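You operate a simulated robot arm through the tools that you are given. There is no shell and no other tool.

You are at the controls of a simulated robot arm. One attempt, no reset.

JOB
Test-run the rollers, then swap the jammed one for a spare.
Fine: power off before you touch a roller; the jammed one goes in the red slot; lock the steel bar at the end. Where these are worked on the way, their far stop is far enough and under half their travel is too little: steel bar.

It is judged by the outcome, as a careful person would: the job done as asked, and still so three seconds after it is handed in. It fails if anything else is knocked over, pushed out of place, dropped, spilled or broken.

ROBOT AND FRAMES
A 7-joint arm with a two-finger parallel gripper, fixed in place. Base frame: the origin is on the floor under the middle of its stand, x ahead of it, y to its left, z up; the work surface is at about z = 860. Lengths are in mm, angles in degrees, forces in N, time in s.
With the tool pointing down near the work surface it reaches from about 100 to 640 mm from the base axis. Its first joint turns from -66.0 to 66.0 degrees. Payload 1.57 kg.
The tool frame sits at the grasp point between the pads (the TCP): z along the fingers, y along the line on which they close. The tips reach 30 mm beyond it. Largest opening 80 mm; finger width 17, thickness 12; the body of the gripper, 40 by 82 mm, starts 80 mm behind the TCP.
Orientation is that of the tool frame in the base frame, as [roll, pitch, yaw] about the fixed x, y, z axes, in that order (R = Rz(yaw) Ry(pitch) Rx(roll)). With the fingers straight down and closing along the base's y, the tool's x points along the base's -x, its y along +y and its z along -z.

CONTROLS
- The arm moves only by the tool servo_tool. Its argument "steps" is one flat list of numbers, 7 for each row, row after row: the shift along the tool's x, y, z in mm, then the turn, a rotation vector about the tool's x, y, z in rad, then the gripper command, from -1 (fully open) to 1 (shut), values between in proportion. In form: [dx, dy, dz, ax, ay, az, claw, dx, dy, dz, ax, ay, az, claw, ...]. A call has 1 to 20 rows; each row shifts and turns the commanded pose from where the row before left it, along the tool's axes as they then stand. Rows are played at 5 a second. More than 50 mm and 8.6 degrees between two rows, or a gripper value outside its range, and nothing of the call is played. Where a pose cannot be reached the arm comes as near as it can. A force on the tool above 90 N (or 10 N above the force at the start of the call, whichever is more), or a blocked arm, ends the call early, and 0.2 s more pass. The fingers move at their own pace (about 72 mm/s each) and stop on an object; they squeeze with about 33 N. The grip force told is the motor's: it shows also when the fingers shut on nothing. Time passes only in rows, and 0.2 s behind the last, so rows that do not move let the fingers close. It gives the time, the measured TCP pose, the force on the tool (base axes), the opening and the grip force at its end, in the units of the frame above (readings bear some noise), with the torque about the TCP (base axes, N m) and any sound that the robot's microphone picked up.
- Cameras (640 x 400 px; columns grow to the right, rows downward): "scene" is fixed at [48.7, 420.8, 1435.3]; the picture's right is [-0.86, -0.51, 0.00], its down [-0.24, 0.41, -0.88] and it looks along [0.45, -0.76, -0.47] (base axes); focal length 282 px, centre (320, 200). "wrist" rides on the gripper at [72, -7, -122] in the tool frame; the picture's right is [0.09, 1.00, 0.00], its down [-0.84, 0.08, -0.54] and it looks along [-0.54, 0.05, 0.84] (tool axes); focal length 238 px, centre (320, 200). There is no depth. A picture from a camera that has moved, and an enlarged one, comes with that camera's place and axes in the base frame and with its lens.
- get_image(camera): a new picture of that camera. No time passes.
- zoom(camera, box): a new picture of the part [left, top, right, bottom] of that camera's present view, enlarged. No time passes.
- close_job(): hands the job in; it is judged then, once.

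Places have to be worked out from the pictures, the camera data and where the tool is seen. Open the gripper and draw the arm clear of the work before you hand the job in, unless the task says otherwise.

The tools are called by a JSON object that holds its "op" and its "data". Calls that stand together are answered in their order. servo_tool: Moves the arm, as the interface text tells. Its arguments: {"type":"object","properties":{"steps":{"type":"array","items":{"type":"number"}}},"required":["steps"]} The other tools are called the same way: get_image (camera) takes a picture; zoom (camera, box) takes an enlarged picture of a part of a camera's view; close_job () hands the job in.

At the start:

```text
time_s: 0.0
ee_pos: [306.1, -87.3, 1278.3]
orientation: [-179.9, 0.2, 180.0]
wrist_force: [0.4, -0.7, 0.2]
torque: [-0.04, -0.01, -0.03]
opening: 80.1
grasp_force: 0.0
```

scene: 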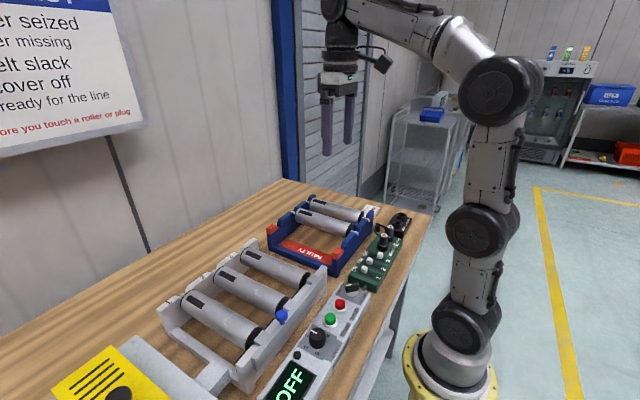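
wrist: 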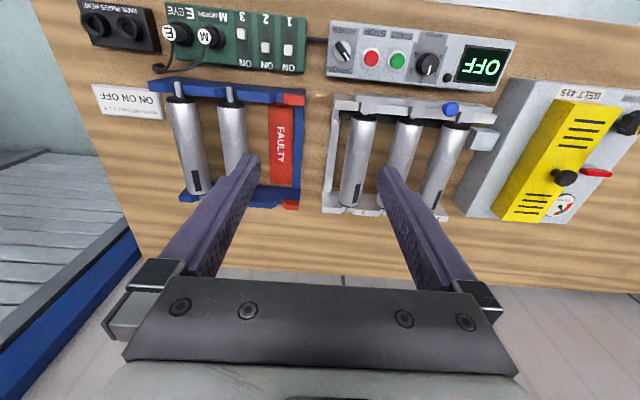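

The pictures show a roller frame, a spare rack with a red FAULTY slot, a control box and a plug/switch board. I'll zoom in on the details before moving.

{"op": "zoom", "data": {"camera": "wrist", "box": [60, 0, 320, 160]}}

{"op": "zoom", "data": {"camera": "wrist", "box": [300, 10, 520, 150]}}

{"op": "zoom", "data": {"camera": "wrist", "box": [430, 60, 640, 240]}}

{"op": "zoom", "data": {"camera": "scene", "box": [0, 0, 160, 160]}}

{"op": "zoom", "data": {"camera": "scene", "box": [130, 230, 390, 400]}}

{"op": "zoom", "data": {"camera": "scene", "box": [240, 180, 440, 300]}}

{"op": "zoom", "data": {"camera": "wrist", "box": [310, 80, 520, 230]}}

{"op": "zoom", "data": {"camera": "wrist", "box": [140, 70, 320, 220]}}

```text
2.46 times, centred on (190, 80) of wrist
camera zoom: at [232.5, -93.0, 1400.4], right [-0.09, 1.0, 0.0], down [0.84, 0.08, 0.54], along [0.54, 0.05, -0.84], focal length 587 px, centre (640, 495)
```

zoom: 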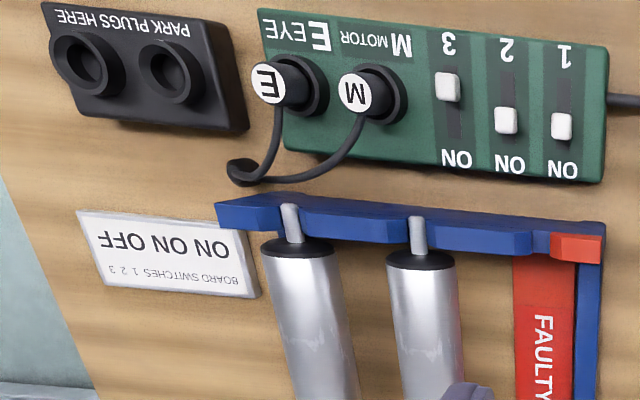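

```text
2.86 times, centred on (410, 80) of wrist
camera zoom: at [232.5, -93.0, 1400.4], right [-0.09, 1.0, 0.0], down [0.84, 0.08, 0.54], along [0.54, 0.05, -0.84], focal length 681 px, centre (63, 543)
```

zoom: 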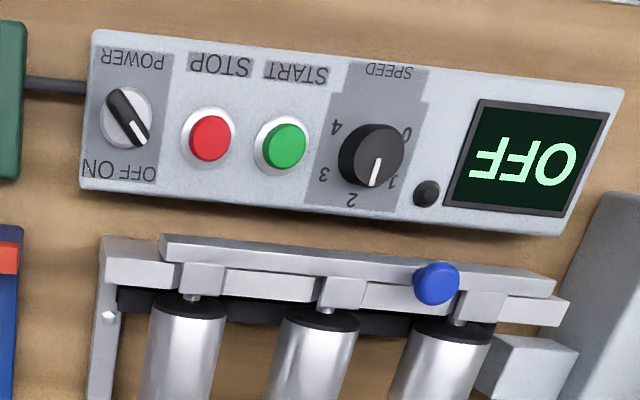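

```text
2.22 times, centred on (535, 150) of wrist
camera zoom: at [232.5, -93.0, 1400.4], right [-0.09, 1.0, 0.0], down [0.84, 0.08, 0.54], along [0.54, 0.05, -0.84], focal length 530 px, centre (-158, 311)
```

zoom: 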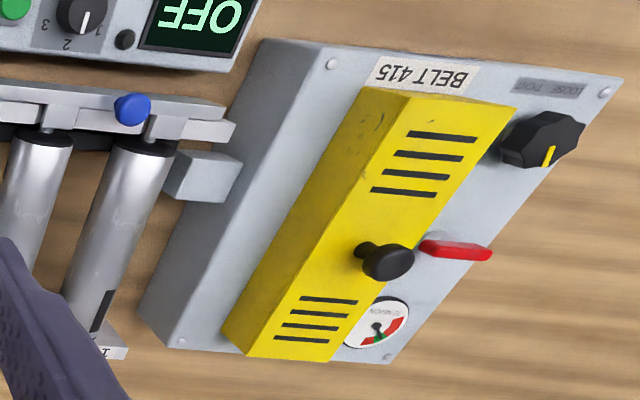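

```text
2.50 times, centred on (80, 80) of scene
camera zoom: at [48.7, 420.8, 1435.3], right [-0.86, -0.51, 0.0], down [-0.24, 0.41, -0.88], along [0.45, -0.76, -0.47], focal length 706 px, centre (920, 500)
```

zoom: 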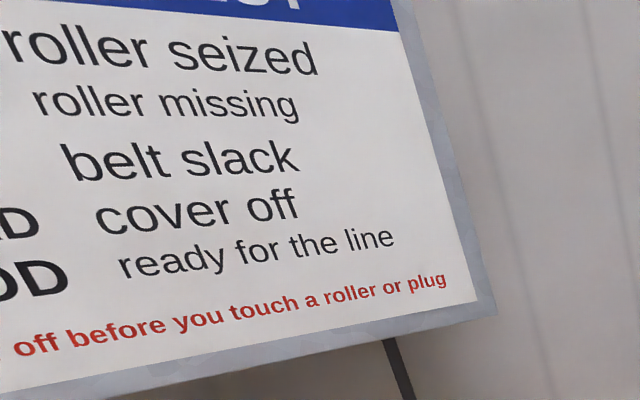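

```text
2.35 times, centred on (260, 315) of scene
camera zoom: at [48.7, 420.8, 1435.3], right [-0.86, -0.51, 0.0], down [-0.24, 0.41, -0.88], along [0.45, -0.76, -0.47], focal length 664 px, centre (461, -71)
```

zoom: 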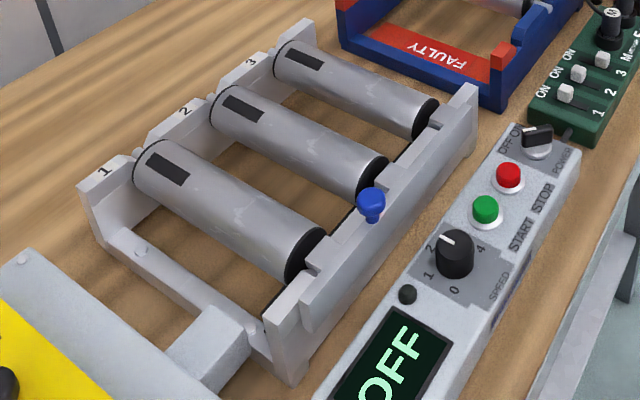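

```text
3.20 times, centred on (340, 240) of scene
camera zoom: at [48.7, 420.8, 1435.3], right [-0.86, -0.51, 0.0], down [-0.24, 0.41, -0.88], along [0.45, -0.76, -0.47], focal length 904 px, centre (256, 72)
```

zoom: 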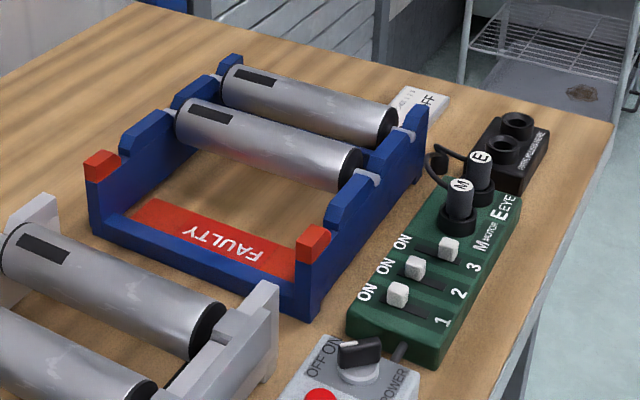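

```text
2.67 times, centred on (415, 155) of wrist
camera zoom: at [232.5, -93.0, 1400.4], right [-0.09, 1.0, 0.0], down [0.84, 0.08, 0.54], along [0.54, 0.05, -0.84], focal length 636 px, centre (67, 320)
```

zoom: 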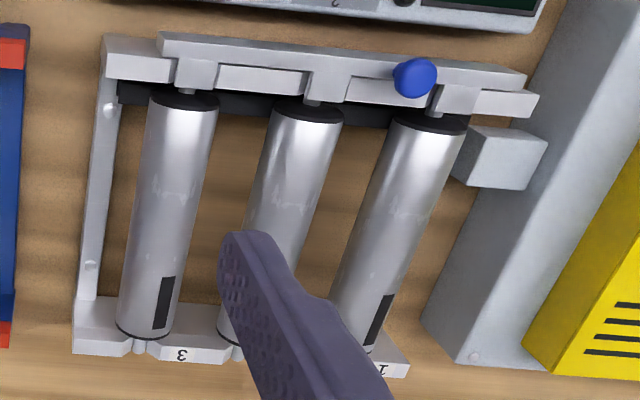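

```text
2.67 times, centred on (230, 145) of wrist
camera zoom: at [232.5, -93.0, 1400.4], right [-0.09, 1.0, 0.0], down [0.84, 0.08, 0.54], along [0.54, 0.05, -0.84], focal length 636 px, centre (560, 347)
```

zoom: 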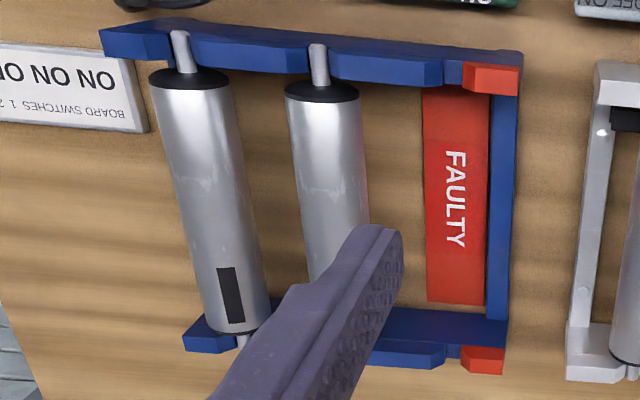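

I'll read the wall notice first, because it explains the display codes. To do that I tilt the gripper up so the wrist camera faces the wall.

{"op": "servo_tool", "data": {"steps": [0, 0, 0, 0, -0.14, 0, -1, 0, 0, 0, 0, -0.14, 0, -1, 0, 0, 0, 0, -0.14, 0, -1, 0, 0, 0, 0, -0.14, 0, -1, 0, 0, 0, 0, -0.14, 0, -1, 0, 0, 0, 0, -0.14, 0, -1, 0, 0, 0, 0, -0.14, 0, -1]}}

{"op": "get_image", "data": {"camera": "wrist"}}

{"op": "get_image", "data": {"camera": "scene"}}

```text
time_s: 1.6
ee_pos: [306.4, -87.7, 1278.3]
orientation: [-179.7, 56.4, -179.9]
wrist_force: [0.4, 0.5, 0.3]
torque: [-0.02, 0.01, 0.01]
opening: 79.9
grasp_force: 0.1
```

```text
taken
camera wrist: at [162.8, -93.0, 1286.2], right [-0.05, 1.0, -0.08], down [0.01, 0.08, 1.0], along [1.0, 0.05, -0.02], focal length 238 px, centre (320, 200)
```

wrist: 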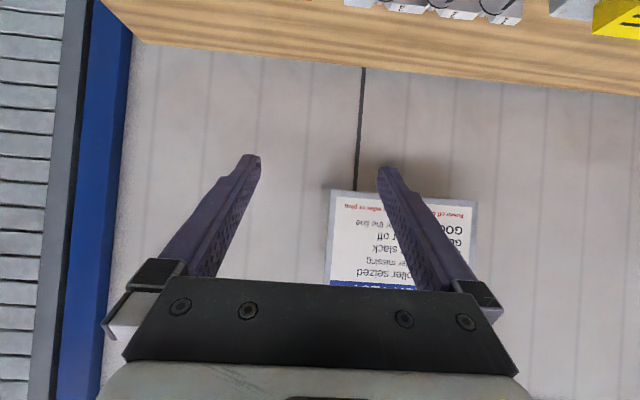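

```text
taken
```

scene: 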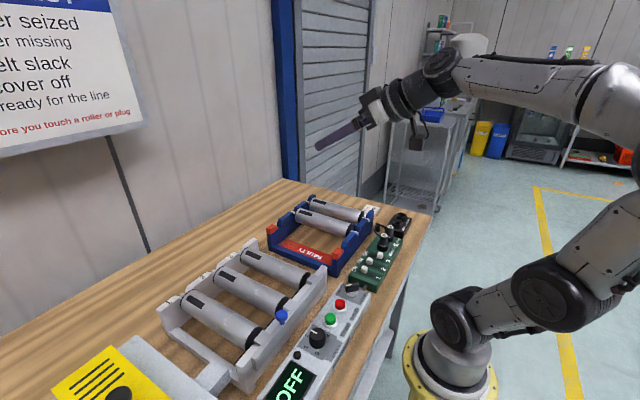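

The notice is visible but upside down and partly behind the fingers. I'll tilt further and shift left to read it.

{"op": "servo_tool", "data": {"steps": [0, 45, 0, 0, -0.14, 0, -1, 0, 45, 0, 0, -0.14, 0, -1, 0, 0, 0, 0, -0.14, 0, -1]}}

{"op": "zoom", "data": {"camera": "wrist", "box": [240, 60, 480, 210]}}

{"op": "get_image", "data": {"camera": "wrist"}}

```text
time_s: 2.4
ee_pos: [305.5, 2.7, 1277.6]
orientation: [-179.6, 80.4, -179.6]
wrist_force: [-0.4, -0.4, -0.1]
torque: [0.01, 0.02, 0.01]
opening: 80.0
grasp_force: 0.1
```

```text
2.67 times, centred on (360, 135) of wrist
camera zoom: at [172.8, -4.1, 1227.1], right [-0.02, 1.0, -0.09], down [-0.39, 0.08, 0.92], along [0.92, 0.05, 0.39], focal length 636 px, centre (213, 373)
```

zoom: 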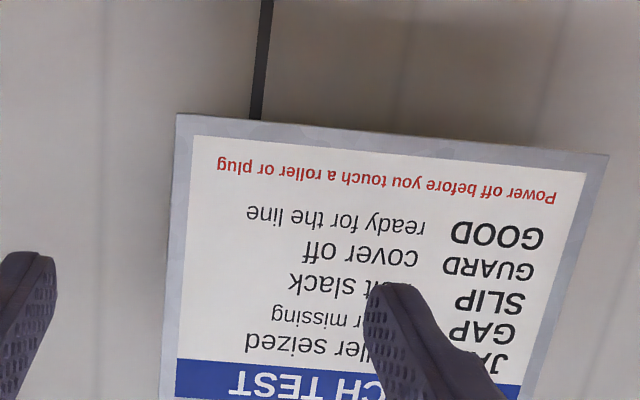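

```text
taken
camera wrist: at [172.8, -4.1, 1227.1], right [-0.02, 1.0, -0.09], down [-0.39, 0.08, 0.92], along [0.92, 0.05, 0.39], focal length 238 px, centre (320, 200)
```

wrist: 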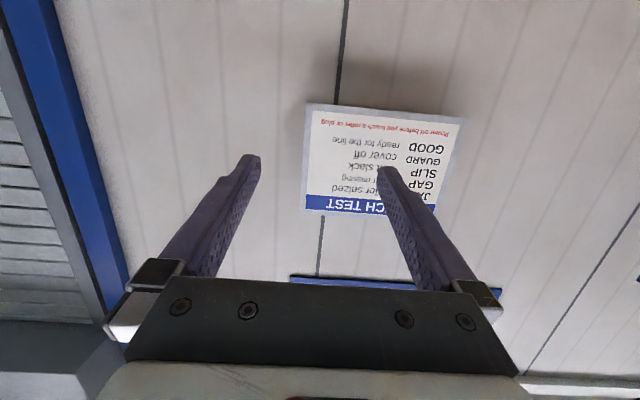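

The notice reads: JAM = roller seized, GAP = roller missing, SLIP = belt slack, GUARD = cover off, GOOD = ready. Next I tip back to pointing down and move over the control box.

{"op": "servo_tool", "data": {"steps": [0, 0, 0, 0, 0.14, 0, -1, 0, 0, 0, 0, 0.14, 0, -1, 0, 0, 0, 0, 0.14, 0, -1, 0, 0, 0, 0, 0.14, 0, -1, 0, 0, 0, 0, 0.14, 0, -1, 0, 0, 0, 0, 0.14, 0, -1, 0, 0, 0, 0, 0.14, 0, -1, 0, 0, 0, 0, 0.14, 0, -1, 0, 0, 0, 0, 0.14, 0, -1, 0, 0, 0, 0, 0.14, 0, -1, 35, -20, 40, 0, 0, 0, -1, 20, -20, 40, 0, 0, 0, -1, 10, -15, 40, 0, 0, 0, -1, 0, 0, 40, 0, 0, 0, -1]}}

{"op": "get_image", "data": {"camera": "wrist"}}

{"op": "get_image", "data": {"camera": "scene"}}

```text
refused: row 11 steps farther than a row can; nothing moved
```

```text
taken
camera wrist: at [172.8, -4.1, 1227.1], right [-0.02, 1.0, -0.09], down [-0.39, 0.08, 0.92], along [0.92, 0.05, 0.39], focal length 238 px, centre (320, 200)
```

wrist: 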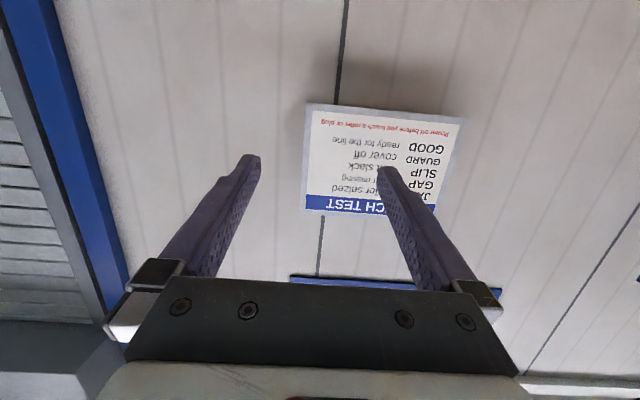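

```text
taken
```

scene: 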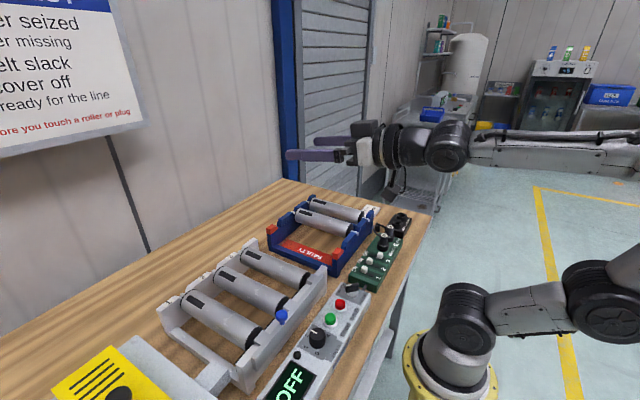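

Row 11 exceeded 50 mm in total, so nothing moved. I'll resend the same plan with smaller steps.

{"op": "servo_tool", "data": {"steps": [0, 0, 0, 0, 0.14, 0, -1, 0, 0, 0, 0, 0.14, 0, -1, 0, 0, 0, 0, 0.14, 0, -1, 0, 0, 0, 0, 0.14, 0, -1, 0, 0, 0, 0, 0.14, 0, -1, 0, 0, 0, 0, 0.14, 0, -1, 0, 0, 0, 0, 0.14, 0, -1, 0, 0, 0, 0, 0.14, 0, -1, 0, 0, 0, 0, 0.14, 0, -1, 0, 0, 0, 0, 0.14, 0, -1, 20, -15, 35, 0, 0, 0, -1, 20, -15, 35, 0, 0, 0, -1, 20, -15, 35, 0, 0, 0, -1, 5, -13, 35, 0, 0, 0, -1]}}

{"op": "get_image", "data": {"camera": "wrist"}}

{"op": "get_image", "data": {"camera": "scene"}}

```text
time_s: 5.4
ee_pos: [237.2, -56.0, 1137.6]
orientation: [180.0, 0.2, -180.0]
wrist_force: [0.3, 0.0, -0.2]
torque: [0.0, 0.02, 0.02]
opening: 79.8
grasp_force: 0.0
```

```text
taken
camera wrist: at [163.4, -62.5, 1259.3], right [-0.09, 1.0, 0.0], down [0.84, 0.08, 0.54], along [0.54, 0.05, -0.84], focal length 238 px, centre (320, 200)
```

wrist: 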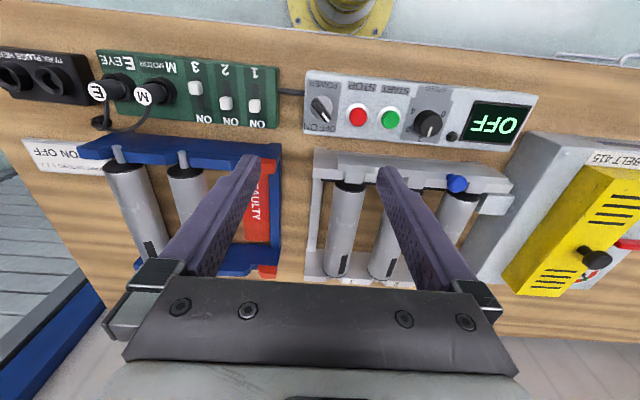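

```text
taken
```

scene: 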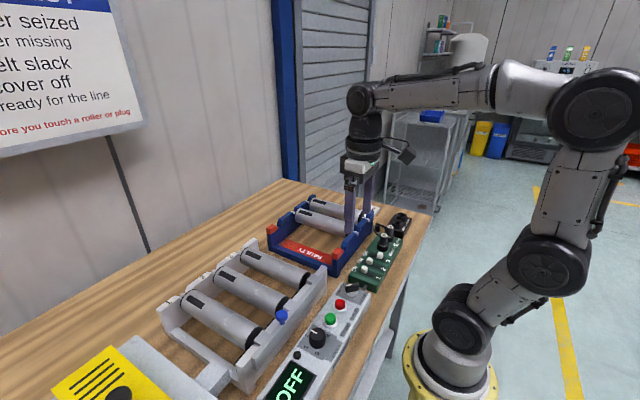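

I'm now above the power knob. I'll zoom in on the panel and the roller frame for precise positions.

{"op": "zoom", "data": {"camera": "wrist", "box": [290, 60, 410, 140]}}

{"op": "zoom", "data": {"camera": "wrist", "box": [390, 70, 550, 170]}}

{"op": "zoom", "data": {"camera": "wrist", "box": [0, 40, 290, 220]}}

{"op": "zoom", "data": {"camera": "wrist", "box": [290, 130, 530, 300]}}

{"op": "zoom", "data": {"camera": "scene", "box": [280, 270, 400, 350]}}

```text
5.00 times, centred on (350, 100) of wrist
camera zoom: at [163.4, -62.5, 1259.3], right [-0.09, 1.0, 0.0], down [0.84, 0.08, 0.54], along [0.54, 0.05, -0.84], focal length 1192 px, centre (170, 700)
```

zoom: 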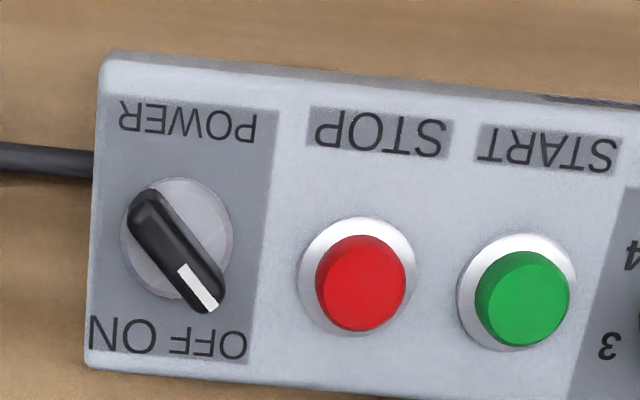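

```text
4.00 times, centred on (470, 120) of wrist
camera zoom: at [163.4, -62.5, 1259.3], right [-0.09, 1.0, 0.0], down [0.84, 0.08, 0.54], along [0.54, 0.05, -0.84], focal length 953 px, centre (-280, 520)
```

zoom: 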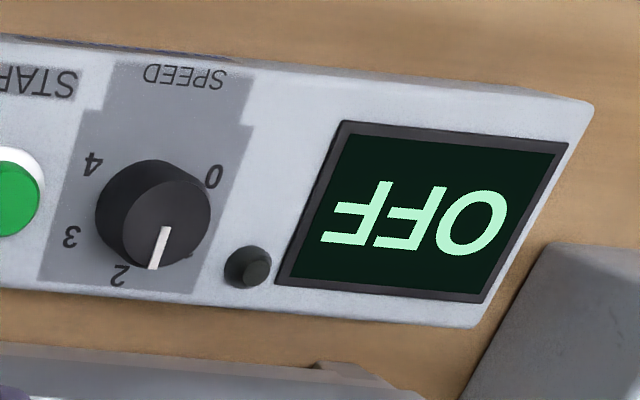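

```text
2.21 times, centred on (145, 130) of wrist
camera zoom: at [163.4, -62.5, 1259.3], right [-0.09, 1.0, 0.0], down [0.84, 0.08, 0.54], along [0.54, 0.05, -0.84], focal length 526 px, centre (706, 354)
```

zoom: 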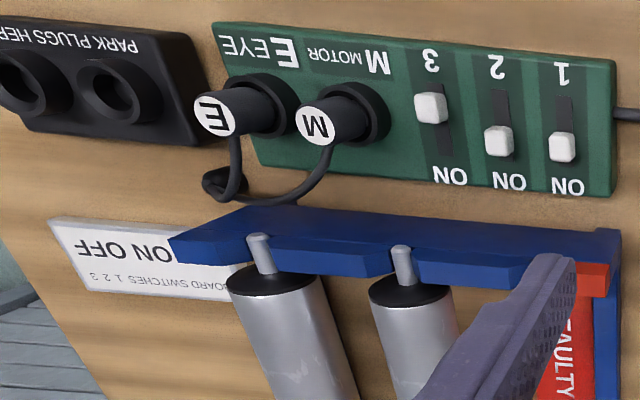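

```text
2.35 times, centred on (410, 215) of wrist
camera zoom: at [163.4, -62.5, 1259.3], right [-0.09, 1.0, 0.0], down [0.84, 0.08, 0.54], along [0.54, 0.05, -0.84], focal length 561 px, centre (108, 165)
```

zoom: 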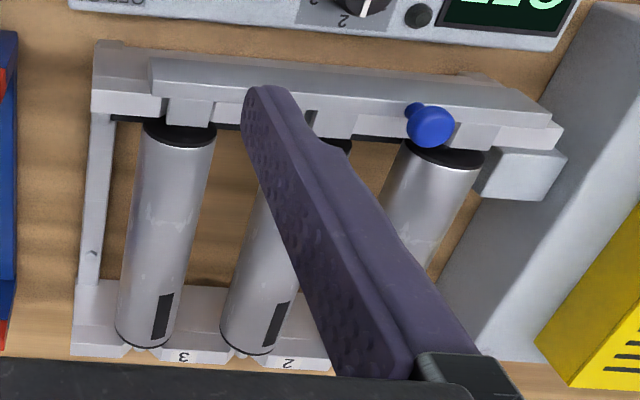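

```text
5.00 times, centred on (340, 310) of scene
camera zoom: at [48.7, 420.8, 1435.3], right [-0.86, -0.51, 0.0], down [-0.24, 0.41, -0.88], along [0.45, -0.76, -0.47], focal length 1412 px, centre (220, -350)
```

zoom: 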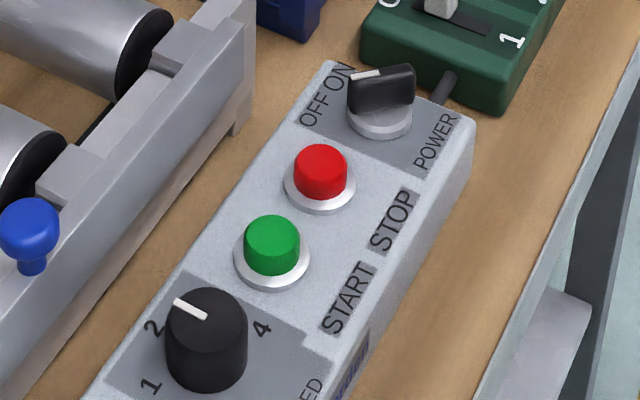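

Power is OFF and the handle points about 40° toward +y, at roughly (235, -55). I'll turn the tool to match the handle, narrow the fingers and come down part way to check alignment.

{"op": "servo_tool", "data": {"steps": [0, 0, 30, 0, 0, -0.14, 0.1, 0, 0, 30, 0, 0, -0.14, 0.1, 0, 0, 30, 0, 0, -0.14, 0.1, 0, 0, 30, 0, 0, -0.14, 0.1, 0, 0, 25, 0, 0, -0.14, 0.1, 0, 0, 0, 0, 0, 0, 0.1]}}

{"op": "get_image", "data": {"camera": "wrist"}}

{"op": "zoom", "data": {"camera": "scene", "box": [280, 210, 430, 310]}}

```text
time_s: 6.8
ee_pos: [241.8, -54.5, 993.3]
orientation: [-179.8, 0.0, -139.9]
wrist_force: [1.2, 0.0, -0.2]
torque: [0.0, 0.02, -0.01]
opening: 35.9
grasp_force: 0.0
```

```text
taken
camera wrist: at [189.1, -106.7, 1115.7], right [-0.71, 0.7, 0.0], down [0.59, 0.6, 0.54], along [0.38, 0.38, -0.84], focal length 238 px, centre (320, 200)
```

wrist: 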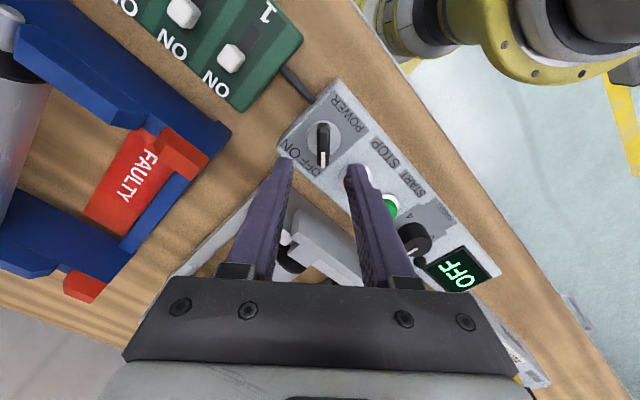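

```text
4.00 times, centred on (355, 260) of scene
camera zoom: at [48.7, 420.8, 1435.3], right [-0.86, -0.51, 0.0], down [-0.24, 0.41, -0.88], along [0.45, -0.76, -0.47], focal length 1130 px, centre (180, -40)
```

zoom: 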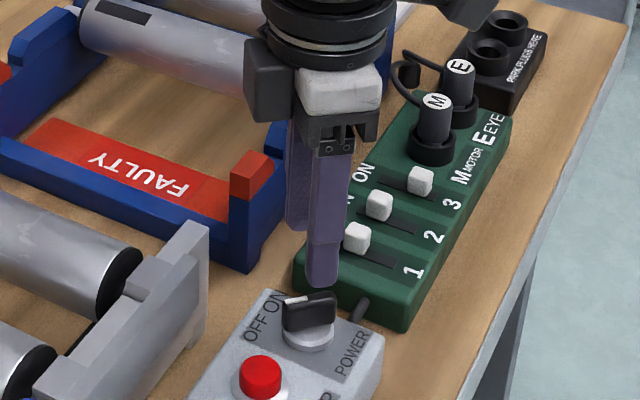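

{"op": "zoom", "data": {"camera": "wrist", "box": [260, 90, 380, 190]}}

```text
4.00 times, centred on (320, 140) of wrist
camera zoom: at [189.1, -106.7, 1115.7], right [-0.71, 0.7, 0.0], down [0.59, 0.6, 0.54], along [0.38, 0.38, -0.84], focal length 953 px, centre (320, 440)
```

zoom: 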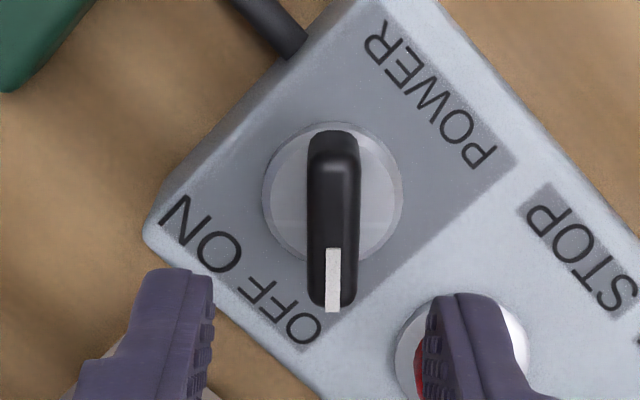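

The handle is aligned with the closing direction, and the knob centre is about 5 mm along tool +x and 1.5 mm along tool +y. I'll shift and descend to just above it, then check again.

{"op": "servo_tool", "data": {"steps": [5, 1.5, 15, 0, 0, 0, 0.1, 0, 0, 17, 0, 0, 0, 0.1, 0, 0, 0, 0, 0, 0, 0.1]}}

{"op": "zoom", "data": {"camera": "wrist", "box": [240, 90, 400, 190]}}

{"op": "zoom", "data": {"camera": "scene", "box": [310, 240, 400, 300]}}

```text
time_s: 7.6
ee_pos: [236.0, -58.6, 962.3]
orientation: [-179.9, 0.0, -140.0]
wrist_force: [-0.1, -0.7, 0.5]
torque: [0.0, -0.01, -0.01]
opening: 36.0
grasp_force: 0.0
```

```text
4.00 times, centred on (320, 140) of wrist
camera zoom: at [183.1, -110.2, 1084.2], right [-0.71, 0.7, 0.0], down [0.59, 0.6, 0.54], along [0.38, 0.38, -0.84], focal length 953 px, centre (320, 440)
```

zoom: 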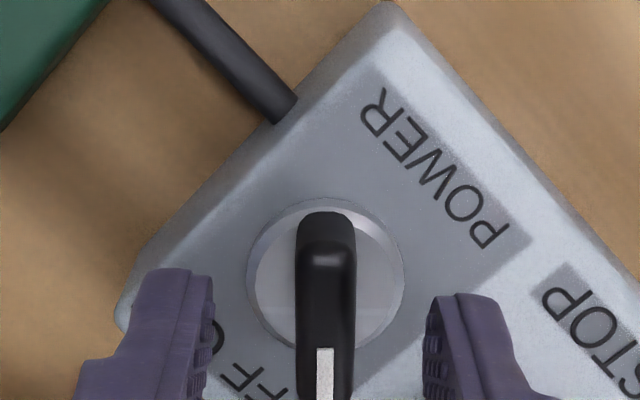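

```text
6.67 times, centred on (355, 270) of scene
camera zoom: at [48.7, 420.8, 1435.3], right [-0.86, -0.51, 0.0], down [-0.24, 0.41, -0.88], along [0.45, -0.76, -0.47], focal length 1883 px, centre (87, -267)
```

zoom: 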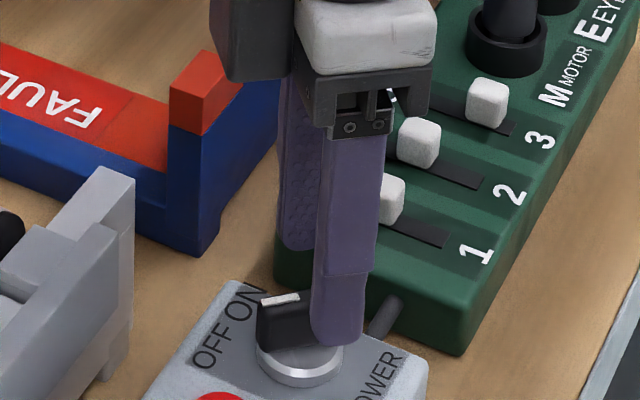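

The handle is centred between the fingers. I'll lower the tips to just above the disc and close on the handle.

{"op": "servo_tool", "data": {"steps": [-3, 0, 10, 0, 0, 0, 0.1, 0, 0, 10, 0, 0, 0, 0.1, 0, 0, 0, 0, 0, 0, 0.5, 0, 0, 0, 0, 0, 0, 1, 0, 0, 0, 0, 0, 0, 1, 0, 0, 0, 0, 0, 0, 1]}}

{"op": "zoom", "data": {"camera": "wrist", "box": [240, 90, 400, 190]}}

{"op": "zoom", "data": {"camera": "scene", "box": [310, 240, 400, 300]}}

```text
time_s: 9.0
ee_pos: [238.3, -55.2, 941.9]
orientation: [180.0, -0.1, -140.0]
wrist_force: [-3.4, 11.3, -0.9]
torque: [0.57, -0.19, 0.04]
opening: 10.7
grasp_force: 28.4
```

```text
4.00 times, centred on (320, 140) of wrist
camera zoom: at [186.4, -106.0, 1063.5], right [-0.71, 0.7, 0.0], down [0.59, 0.6, 0.54], along [0.38, 0.38, -0.84], focal length 953 px, centre (320, 440)
```

zoom: 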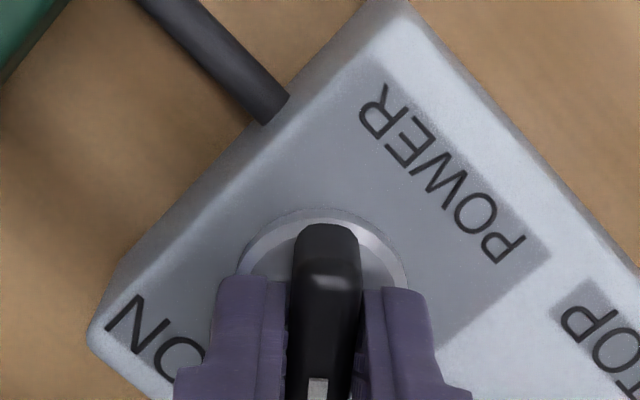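

```text
6.67 times, centred on (355, 270) of scene
camera zoom: at [48.6, 421.1, 1435.2], right [-0.86, -0.51, 0.0], down [-0.24, 0.41, -0.88], along [0.45, -0.76, -0.47], focal length 1883 px, centre (87, -267)
```

zoom: 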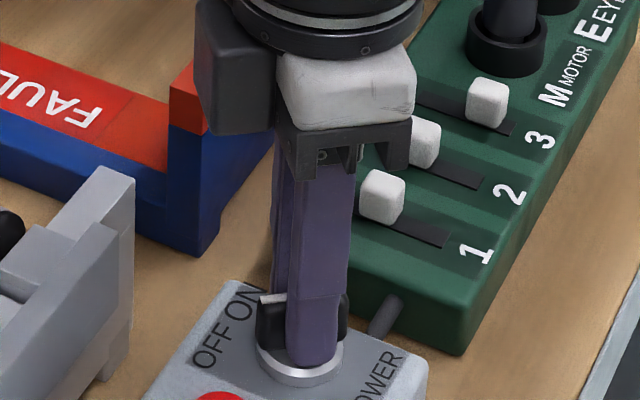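

The handle is gripped (10.7 mm). I'll turn it clockwise toward ON in two stages.

{"op": "servo_tool", "data": {"steps": [0, 0, 0, 0, 0, 0.14, 1, 0, 0, 0, 0, 0, 0.14, 1, 0, 0, 0, 0, 0, 0.14, 1, 0, 0, 0, 0, 0, 0.14, 1, 0, 0, 0, 0, 0, 0.14, 1, 0, 0, 0, 0, 0, 0.14, 1]}}

{"op": "get_image", "data": {"camera": "wrist"}}

{"op": "get_image", "data": {"camera": "scene"}}

```text
time_s: 10.4
ee_pos: [237.9, -55.1, 941.0]
orientation: [-179.8, 0.0, 171.8]
wrist_force: [-9.4, 21.2, 8.9]
torque: [0.65, 0.85, -0.05]
opening: 10.8
grasp_force: 28.4
```

```text
taken
camera wrist: at [165.1, -50.8, 1063.4], right [0.05, 1.0, 0.0], down [0.84, -0.04, 0.54], along [0.54, -0.03, -0.84], focal length 238 px, centre (320, 200)
```

wrist: 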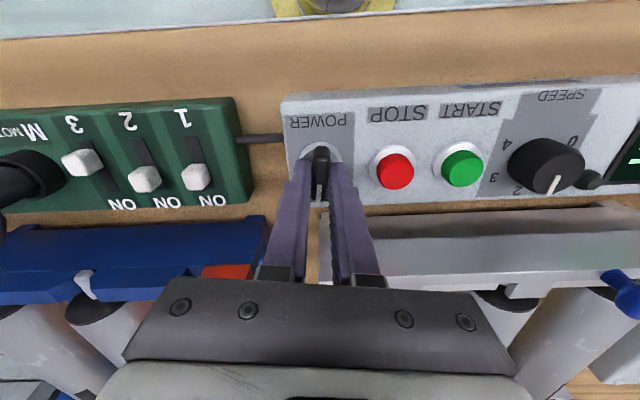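

```text
taken
```

scene: 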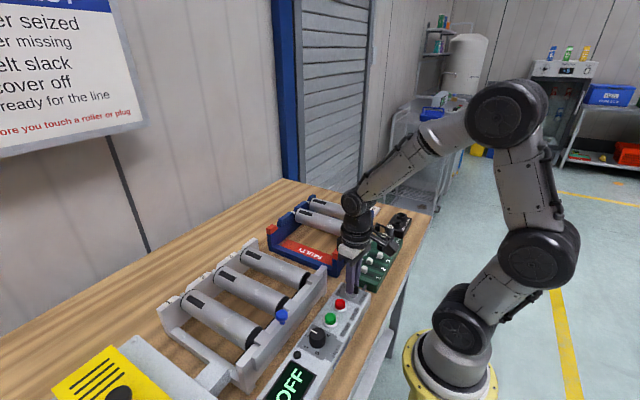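

The knob is turning with the gripper and the display still reads OFF. I'll continue toward ON.

{"op": "servo_tool", "data": {"steps": [0, 1, 0, 0, 0, 0.14, 1, 0, 0, 0, 0, 0, 0.14, 1, 0, 0, 0, 0, 0, 0.14, 1, 0, 0, 0, 0, 0, 0.12, 1, 0, 0, 0, 0, 0, 0, 1]}}

{"op": "get_image", "data": {"camera": "wrist"}}

{"op": "get_image", "data": {"camera": "scene"}}

```text
time_s: 11.6
ee_pos: [237.1, -54.6, 940.6]
orientation: [-179.9, -0.1, 141.0]
wrist_force: [-15.9, 6.6, 10.8]
torque: [-0.07, -0.22, -0.03]
opening: 10.9
grasp_force: 28.7
```

```text
taken
camera wrist: at [177.4, -14.2, 1063.3], right [0.56, 0.83, 0.0], down [0.7, -0.47, 0.54], along [0.45, -0.3, -0.84], focal length 238 px, centre (320, 200)
```

wrist: 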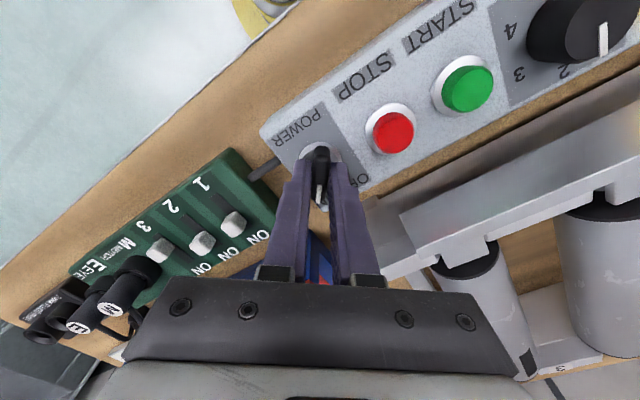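

```text
taken
```

scene: 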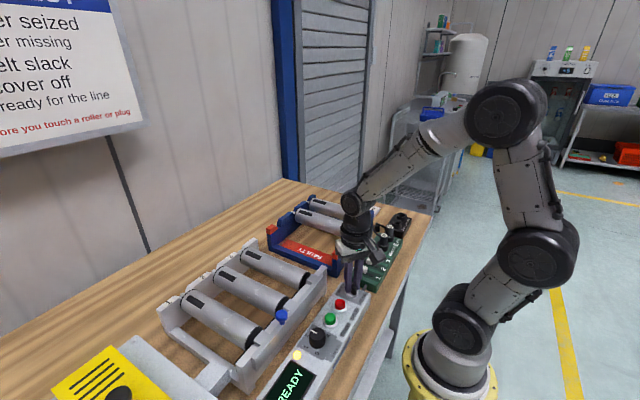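

The display shows READY, so power is on. I'll release, rise, square the tool up, close the fingers and move toward START.

{"op": "servo_tool", "data": {"steps": [0, 0, 0, 0, 0, 0, 0.1, 0, 0, 0, 0, 0, 0, 0.1, 0, 0, -20, 0, 0, 0, 0.1, 0, 0, -40, 0, 0, 0, 0.1, 0, 0, 0, 0, 0, -0.14, 1, 0, 0, 0, 0, 0, -0.14, 1, 0, 0, 0, 0, 0, -0.14, 1, 0, 0, 0, 0, 0, -0.14, 1, 0, 0, 0, 0, 0, -0.12, 1, 0, 45, 0, 0, 0, 0, 1, 0, 45, 0, 0, 0, 0, 1, 0, 0, 0, 0, 0, 0, 1]}}

{"op": "get_image", "data": {"camera": "wrist"}}

{"op": "zoom", "data": {"camera": "scene", "box": [240, 260, 400, 400]}}

```text
time_s: 14.2
ee_pos: [238.6, 37.1, 1001.9]
orientation: [-179.8, 0.1, 180.0]
wrist_force: [-0.1, -0.1, 0.2]
torque: [0.03, -0.05, -0.04]
opening: 0.1
grasp_force: 21.3
```

```text
taken
camera wrist: at [165.1, 31.1, 1123.5], right [-0.09, 1.0, 0.0], down [0.84, 0.08, 0.54], along [0.54, 0.05, -0.84], focal length 238 px, centre (320, 200)
```

wrist: 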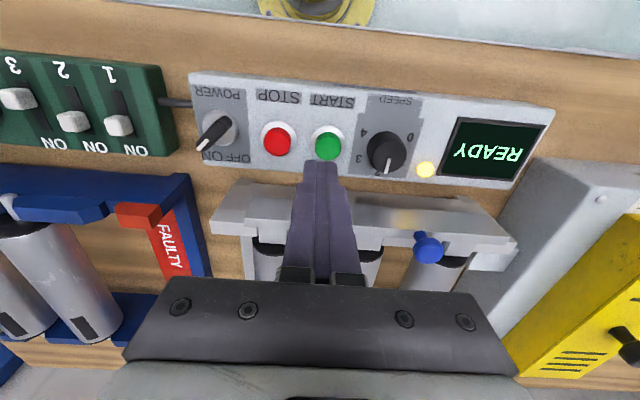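

```text
2.86 times, centred on (320, 330) of scene
camera zoom: at [48.7, 420.8, 1435.3], right [-0.86, -0.51, 0.0], down [-0.24, 0.41, -0.88], along [0.45, -0.76, -0.47], focal length 807 px, centre (320, -171)
```

zoom: 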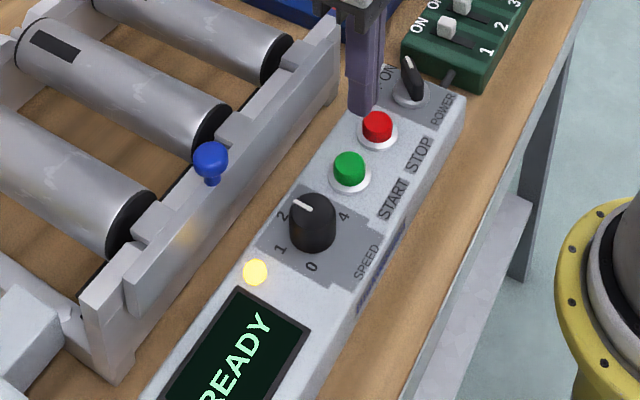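

START is about 7 mm to the +y side of the closed fingertips. I'll line up and come down to just above it.

{"op": "servo_tool", "data": {"steps": [-1, 7, 15, 0, 0, 0, 1, 0, 0, 20, 0, 0, 0, 1, 0, 0, 6, 0, 0, 0, 1]}}

{"op": "zoom", "data": {"camera": "wrist", "box": [240, 80, 440, 200]}}

{"op": "zoom", "data": {"camera": "scene", "box": [270, 270, 390, 350]}}

```text
time_s: 15.0
ee_pos: [240.1, 41.8, 961.2]
orientation: [-179.9, 0.1, 179.8]
wrist_force: [0.6, -0.1, 0.6]
torque: [0.01, -0.01, 0.01]
opening: 0.0
grasp_force: 21.6
```

```text
3.20 times, centred on (340, 140) of wrist
camera zoom: at [166.9, 36.2, 1082.9], right [-0.09, 1.0, 0.0], down [0.84, 0.08, 0.54], along [0.54, 0.05, -0.84], focal length 763 px, centre (256, 392)
```

zoom: 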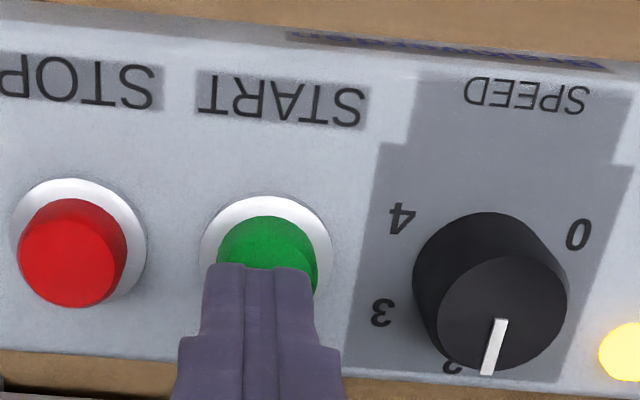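

```text
5.00 times, centred on (330, 310) of scene
camera zoom: at [48.7, 420.8, 1435.3], right [-0.86, -0.51, 0.0], down [-0.24, 0.41, -0.88], along [0.45, -0.76, -0.47], focal length 1412 px, centre (270, -350)
```

zoom: 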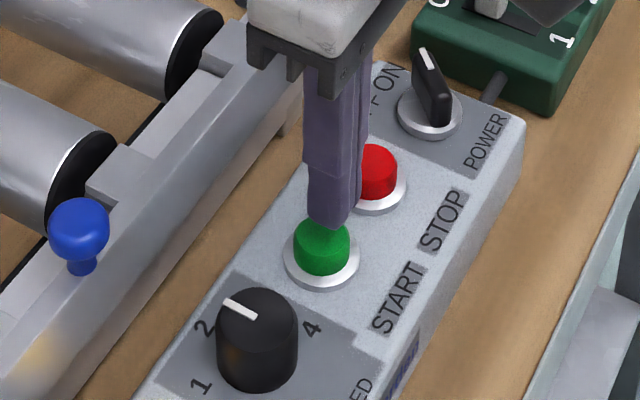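

The tips are about 10 mm above the button and nearly centred. I'll nudge over and press START.

{"op": "servo_tool", "data": {"steps": [3, 2, 4, 0, 0, 0, 1, 0, 0, 4, 0, 0, 0, 1, 0, 0, 3, 0, 0, 0, 1, 0, 0, 2, 0, 0, 0, 1]}}

{"op": "get_image", "data": {"camera": "scene"}}

{"op": "get_image", "data": {"camera": "wrist"}}

```text
time_s: 16.0
ee_pos: [236.2, 43.6, 947.1]
orientation: [-179.9, 0.1, 180.0]
wrist_force: [0.3, -0.8, -0.7]
torque: [0.02, -0.01, 0.0]
opening: 0.0
grasp_force: 21.3
```

```text
taken
```

scene: 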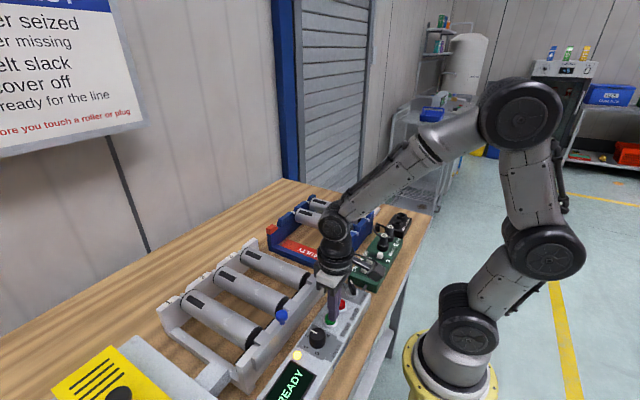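

```text
taken
camera wrist: at [163.6, 38.2, 1069.5], right [-0.09, 1.0, 0.0], down [0.84, 0.08, 0.54], along [0.54, 0.05, -0.84], focal length 238 px, centre (320, 200)
```

wrist: 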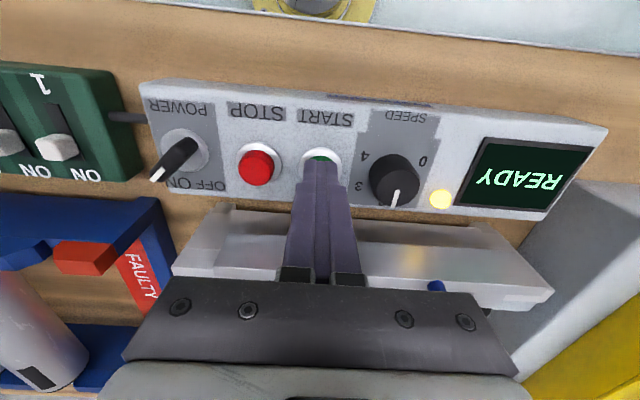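

No contact yet with the tips at about z 917. I'll keep lowering in small steps.

{"op": "servo_tool", "data": {"steps": [0, 0, 2, 0, 0, 0, 1, 0, 0, 2, 0, 0, 0, 1, 0, 0, 2, 0, 0, 0, 1]}}

{"op": "zoom", "data": {"camera": "scene", "box": [240, 270, 400, 400]}}

```text
time_s: 16.8
ee_pos: [236.6, 43.7, 941.4]
orientation: [-179.9, 0.0, 179.9]
wrist_force: [-2.3, 0.6, 4.3]
torque: [0.0, 0.07, 0.04]
opening: 0.0
grasp_force: 22.0
heard: click
```

```text
3.08 times, centred on (320, 335) of scene
camera zoom: at [48.6, 420.8, 1435.3], right [-0.86, -0.51, 0.0], down [-0.24, 0.41, -0.88], along [0.45, -0.76, -0.47], focal length 869 px, centre (320, -215)
```

zoom: 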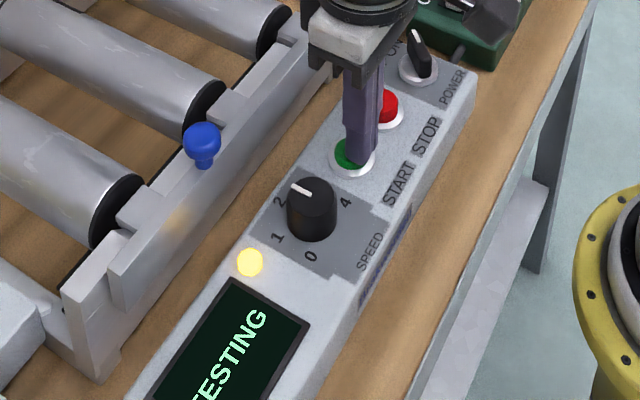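

A click was heard and the display reads TESTING. I'll photograph the rollers now, lift off the button, and compare how the marks move over time.

{"op": "zoom", "data": {"camera": "scene", "box": [150, 220, 350, 390]}}

{"op": "servo_tool", "data": {"steps": [0, 0, -10, 0, 0, 0, 1]}}

{"op": "zoom", "data": {"camera": "scene", "box": [150, 220, 350, 390]}}

{"op": "servo_tool", "data": {"steps": [0, 0, -15, 0, 0, 0, 1]}}

{"op": "zoom", "data": {"camera": "scene", "box": [150, 220, 350, 390]}}

{"op": "servo_tool", "data": {"steps": [0, 0, -15, 0, 0, 0, 1, 0, 0, 0, 0, 0, 0, 1]}}

{"op": "zoom", "data": {"camera": "scene", "box": [150, 220, 350, 390]}}

{"op": "get_image", "data": {"camera": "scene"}}

```text
2.35 times, centred on (250, 305) of scene
camera zoom: at [48.6, 420.8, 1435.3], right [-0.86, -0.51, 0.0], down [-0.24, 0.41, -0.88], along [0.45, -0.76, -0.47], focal length 664 px, centre (485, -47)
```

zoom: 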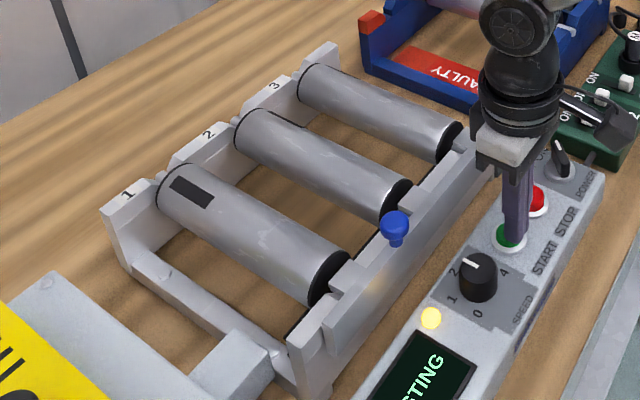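

```text
time_s: 17.2
ee_pos: [237.2, 44.3, 952.6]
orientation: [-179.8, 0.1, 179.9]
wrist_force: [0.1, 0.7, 0.2]
torque: [0.0, 0.01, 0.02]
opening: 0.0
grasp_force: 21.5
```

```text
2.35 times, centred on (250, 305) of scene
camera zoom: at [48.7, 420.8, 1435.3], right [-0.86, -0.51, 0.0], down [-0.24, 0.41, -0.88], along [0.45, -0.76, -0.47], focal length 664 px, centre (485, -47)
```

zoom: 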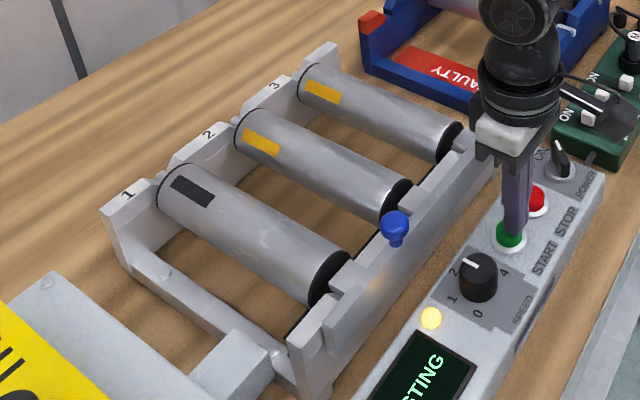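

```text
time_s: 17.6
ee_pos: [236.1, 44.5, 965.9]
orientation: [-180.0, 0.1, 179.9]
wrist_force: [0.2, -0.1, 0.1]
torque: [0.02, 0.03, -0.01]
opening: 0.1
grasp_force: 21.6
```

```text
2.35 times, centred on (250, 305) of scene
camera zoom: at [48.7, 420.8, 1435.3], right [-0.86, -0.51, 0.0], down [-0.24, 0.41, -0.88], along [0.45, -0.76, -0.47], focal length 664 px, centre (485, -47)
```

zoom: 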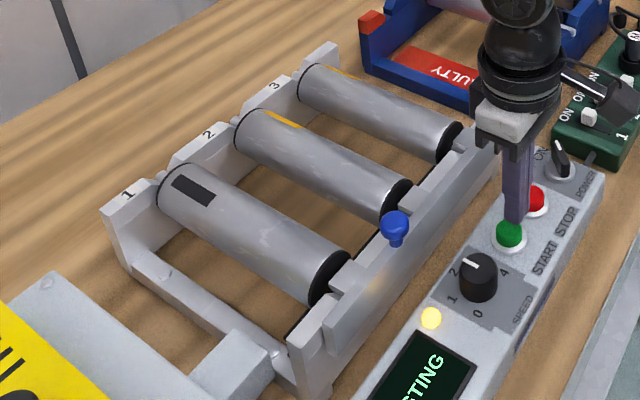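

```text
time_s: 18.2
ee_pos: [236.7, 44.6, 982.0]
orientation: [-179.9, 0.1, 179.9]
wrist_force: [-0.4, 0.3, 0.1]
torque: [0.02, -0.03, 0.03]
opening: 0.0
grasp_force: 21.7
```

```text
2.35 times, centred on (250, 305) of scene
camera zoom: at [48.7, 420.8, 1435.3], right [-0.86, -0.51, 0.0], down [-0.24, 0.41, -0.88], along [0.45, -0.76, -0.47], focal length 664 px, centre (485, -47)
```

zoom: 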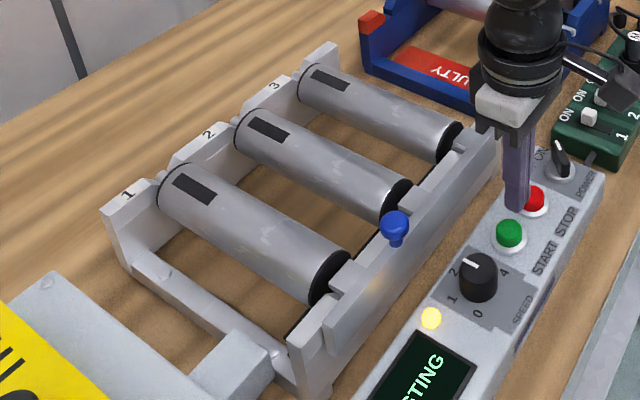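

```text
taken
```

scene: 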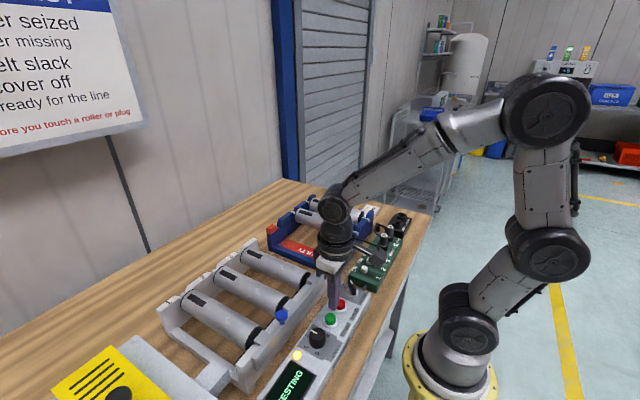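

Rollers 2 and 3 turn while roller 1 stays put, so roller 1 looks jammed. I'll let the test run to its verdict, moving toward the power knob at height meanwhile.

{"op": "servo_tool", "data": {"steps": [0, 0, -10, 0, 0, 0, 1, 0, 0, 0, 0, 0, 0, 1, 0, 0, 0, 0, 0, 0, 1, 0, 0, 0, 0, 0, 0, 1, 0, 0, 0, 0, 0, 0, 1, 0, 0, 0, 0, 0, 0, 1, 0, 0, 0, 0, 0, 0, 1]}}

{"op": "get_image", "data": {"camera": "scene"}}

{"op": "servo_tool", "data": {"steps": [0, 0, 0, 0, 0, 0, 1, 0, 0, 0, 0, 0, 0, 1, 0, 0, 0, 0, 0, 0, 1, 0, 0, 0, 0, 0, 0, 1, 0, 0, 0, 0, 0, 0, 1, 0, 0, 0, 0, 0, 0, 1, 0, 0, 0, 0, 0, 0, 1, 0, 0, 0, 0, 0, 0, 1, 0, 0, 0, 0, 0, 0, 1, 0, 0, 0, 0, 0, 0, 1]}}

{"op": "zoom", "data": {"camera": "scene", "box": [150, 220, 350, 400]}}

```text
time_s: 19.8
ee_pos: [238.2, 45.4, 991.8]
orientation: [-179.8, 0.0, 179.9]
wrist_force: [0.4, 0.1, 0.4]
torque: [-0.02, 0.0, -0.01]
opening: 0.3
grasp_force: 21.1
```

```text
taken
```

scene: 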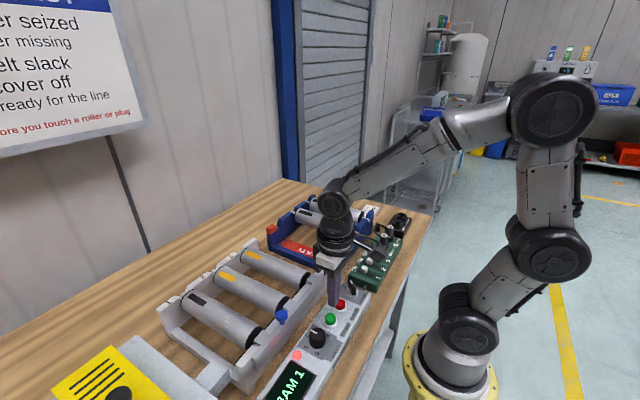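

```text
time_s: 22.0
ee_pos: [236.9, 44.2, 990.4]
orientation: [-179.9, 0.1, 179.9]
wrist_force: [0.4, -0.3, -0.2]
torque: [0.01, -0.02, -0.02]
opening: 0.0
grasp_force: 21.8
```

```text
2.22 times, centred on (250, 310) of scene
camera zoom: at [48.7, 420.8, 1435.3], right [-0.86, -0.51, 0.0], down [-0.24, 0.41, -0.88], along [0.45, -0.76, -0.47], focal length 628 px, centre (476, -44)
```

zoom: 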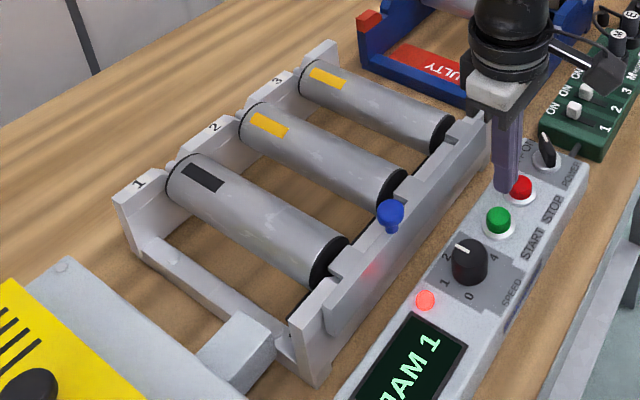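

The verdict is JAM 1 and the rollers have stopped. Before touching any roller I return to the power knob, grip it as I left it and turn it to OFF.

{"op": "servo_tool", "data": {"steps": [0, -45, -10, 0, 0, 0, 0.1, 0, -45, 0, 0, 0, 0, 0.1, 0, -9, 0, 0, 0, 0.14, 0.1, 0, 0, 0, 0, 0, 0.14, 0.1, 0, 0, 0, 0, 0, 0.14, 0.1, 0, 0, 0, 0, 0, 0.14, 0.1, 0, 0, 0, 0, 0, 0.12, 0.1, 0, 0, 20, 0, 0, 0, 0.1, 0, 0, 10, 0, 0, 0, 0.1, 0, 0, 0, 0, 0, 0, 0.1]}}

{"op": "zoom", "data": {"camera": "wrist", "box": [240, 90, 400, 190]}}

```text
time_s: 24.2
ee_pos: [236.7, -55.2, 971.3]
orientation: [-180.0, 0.2, 141.0]
wrist_force: [0.9, -0.4, 0.4]
torque: [-0.01, 0.02, 0.02]
opening: 36.0
grasp_force: 0.2
```

```text
4.00 times, centred on (320, 140) of wrist
camera zoom: at [176.3, -14.2, 1093.1], right [0.56, 0.83, 0.0], down [0.7, -0.47, 0.54], along [0.45, -0.3, -0.84], focal length 953 px, centre (320, 440)
```

zoom: 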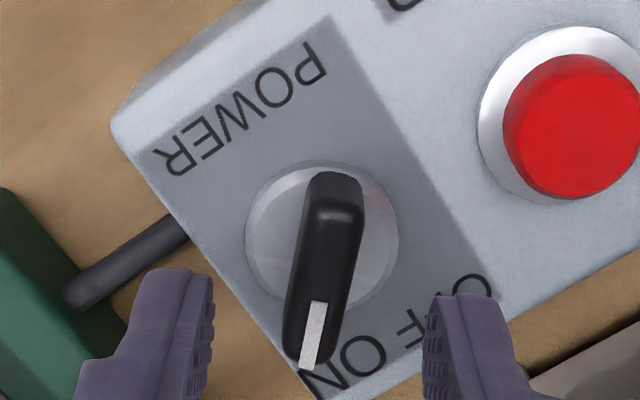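

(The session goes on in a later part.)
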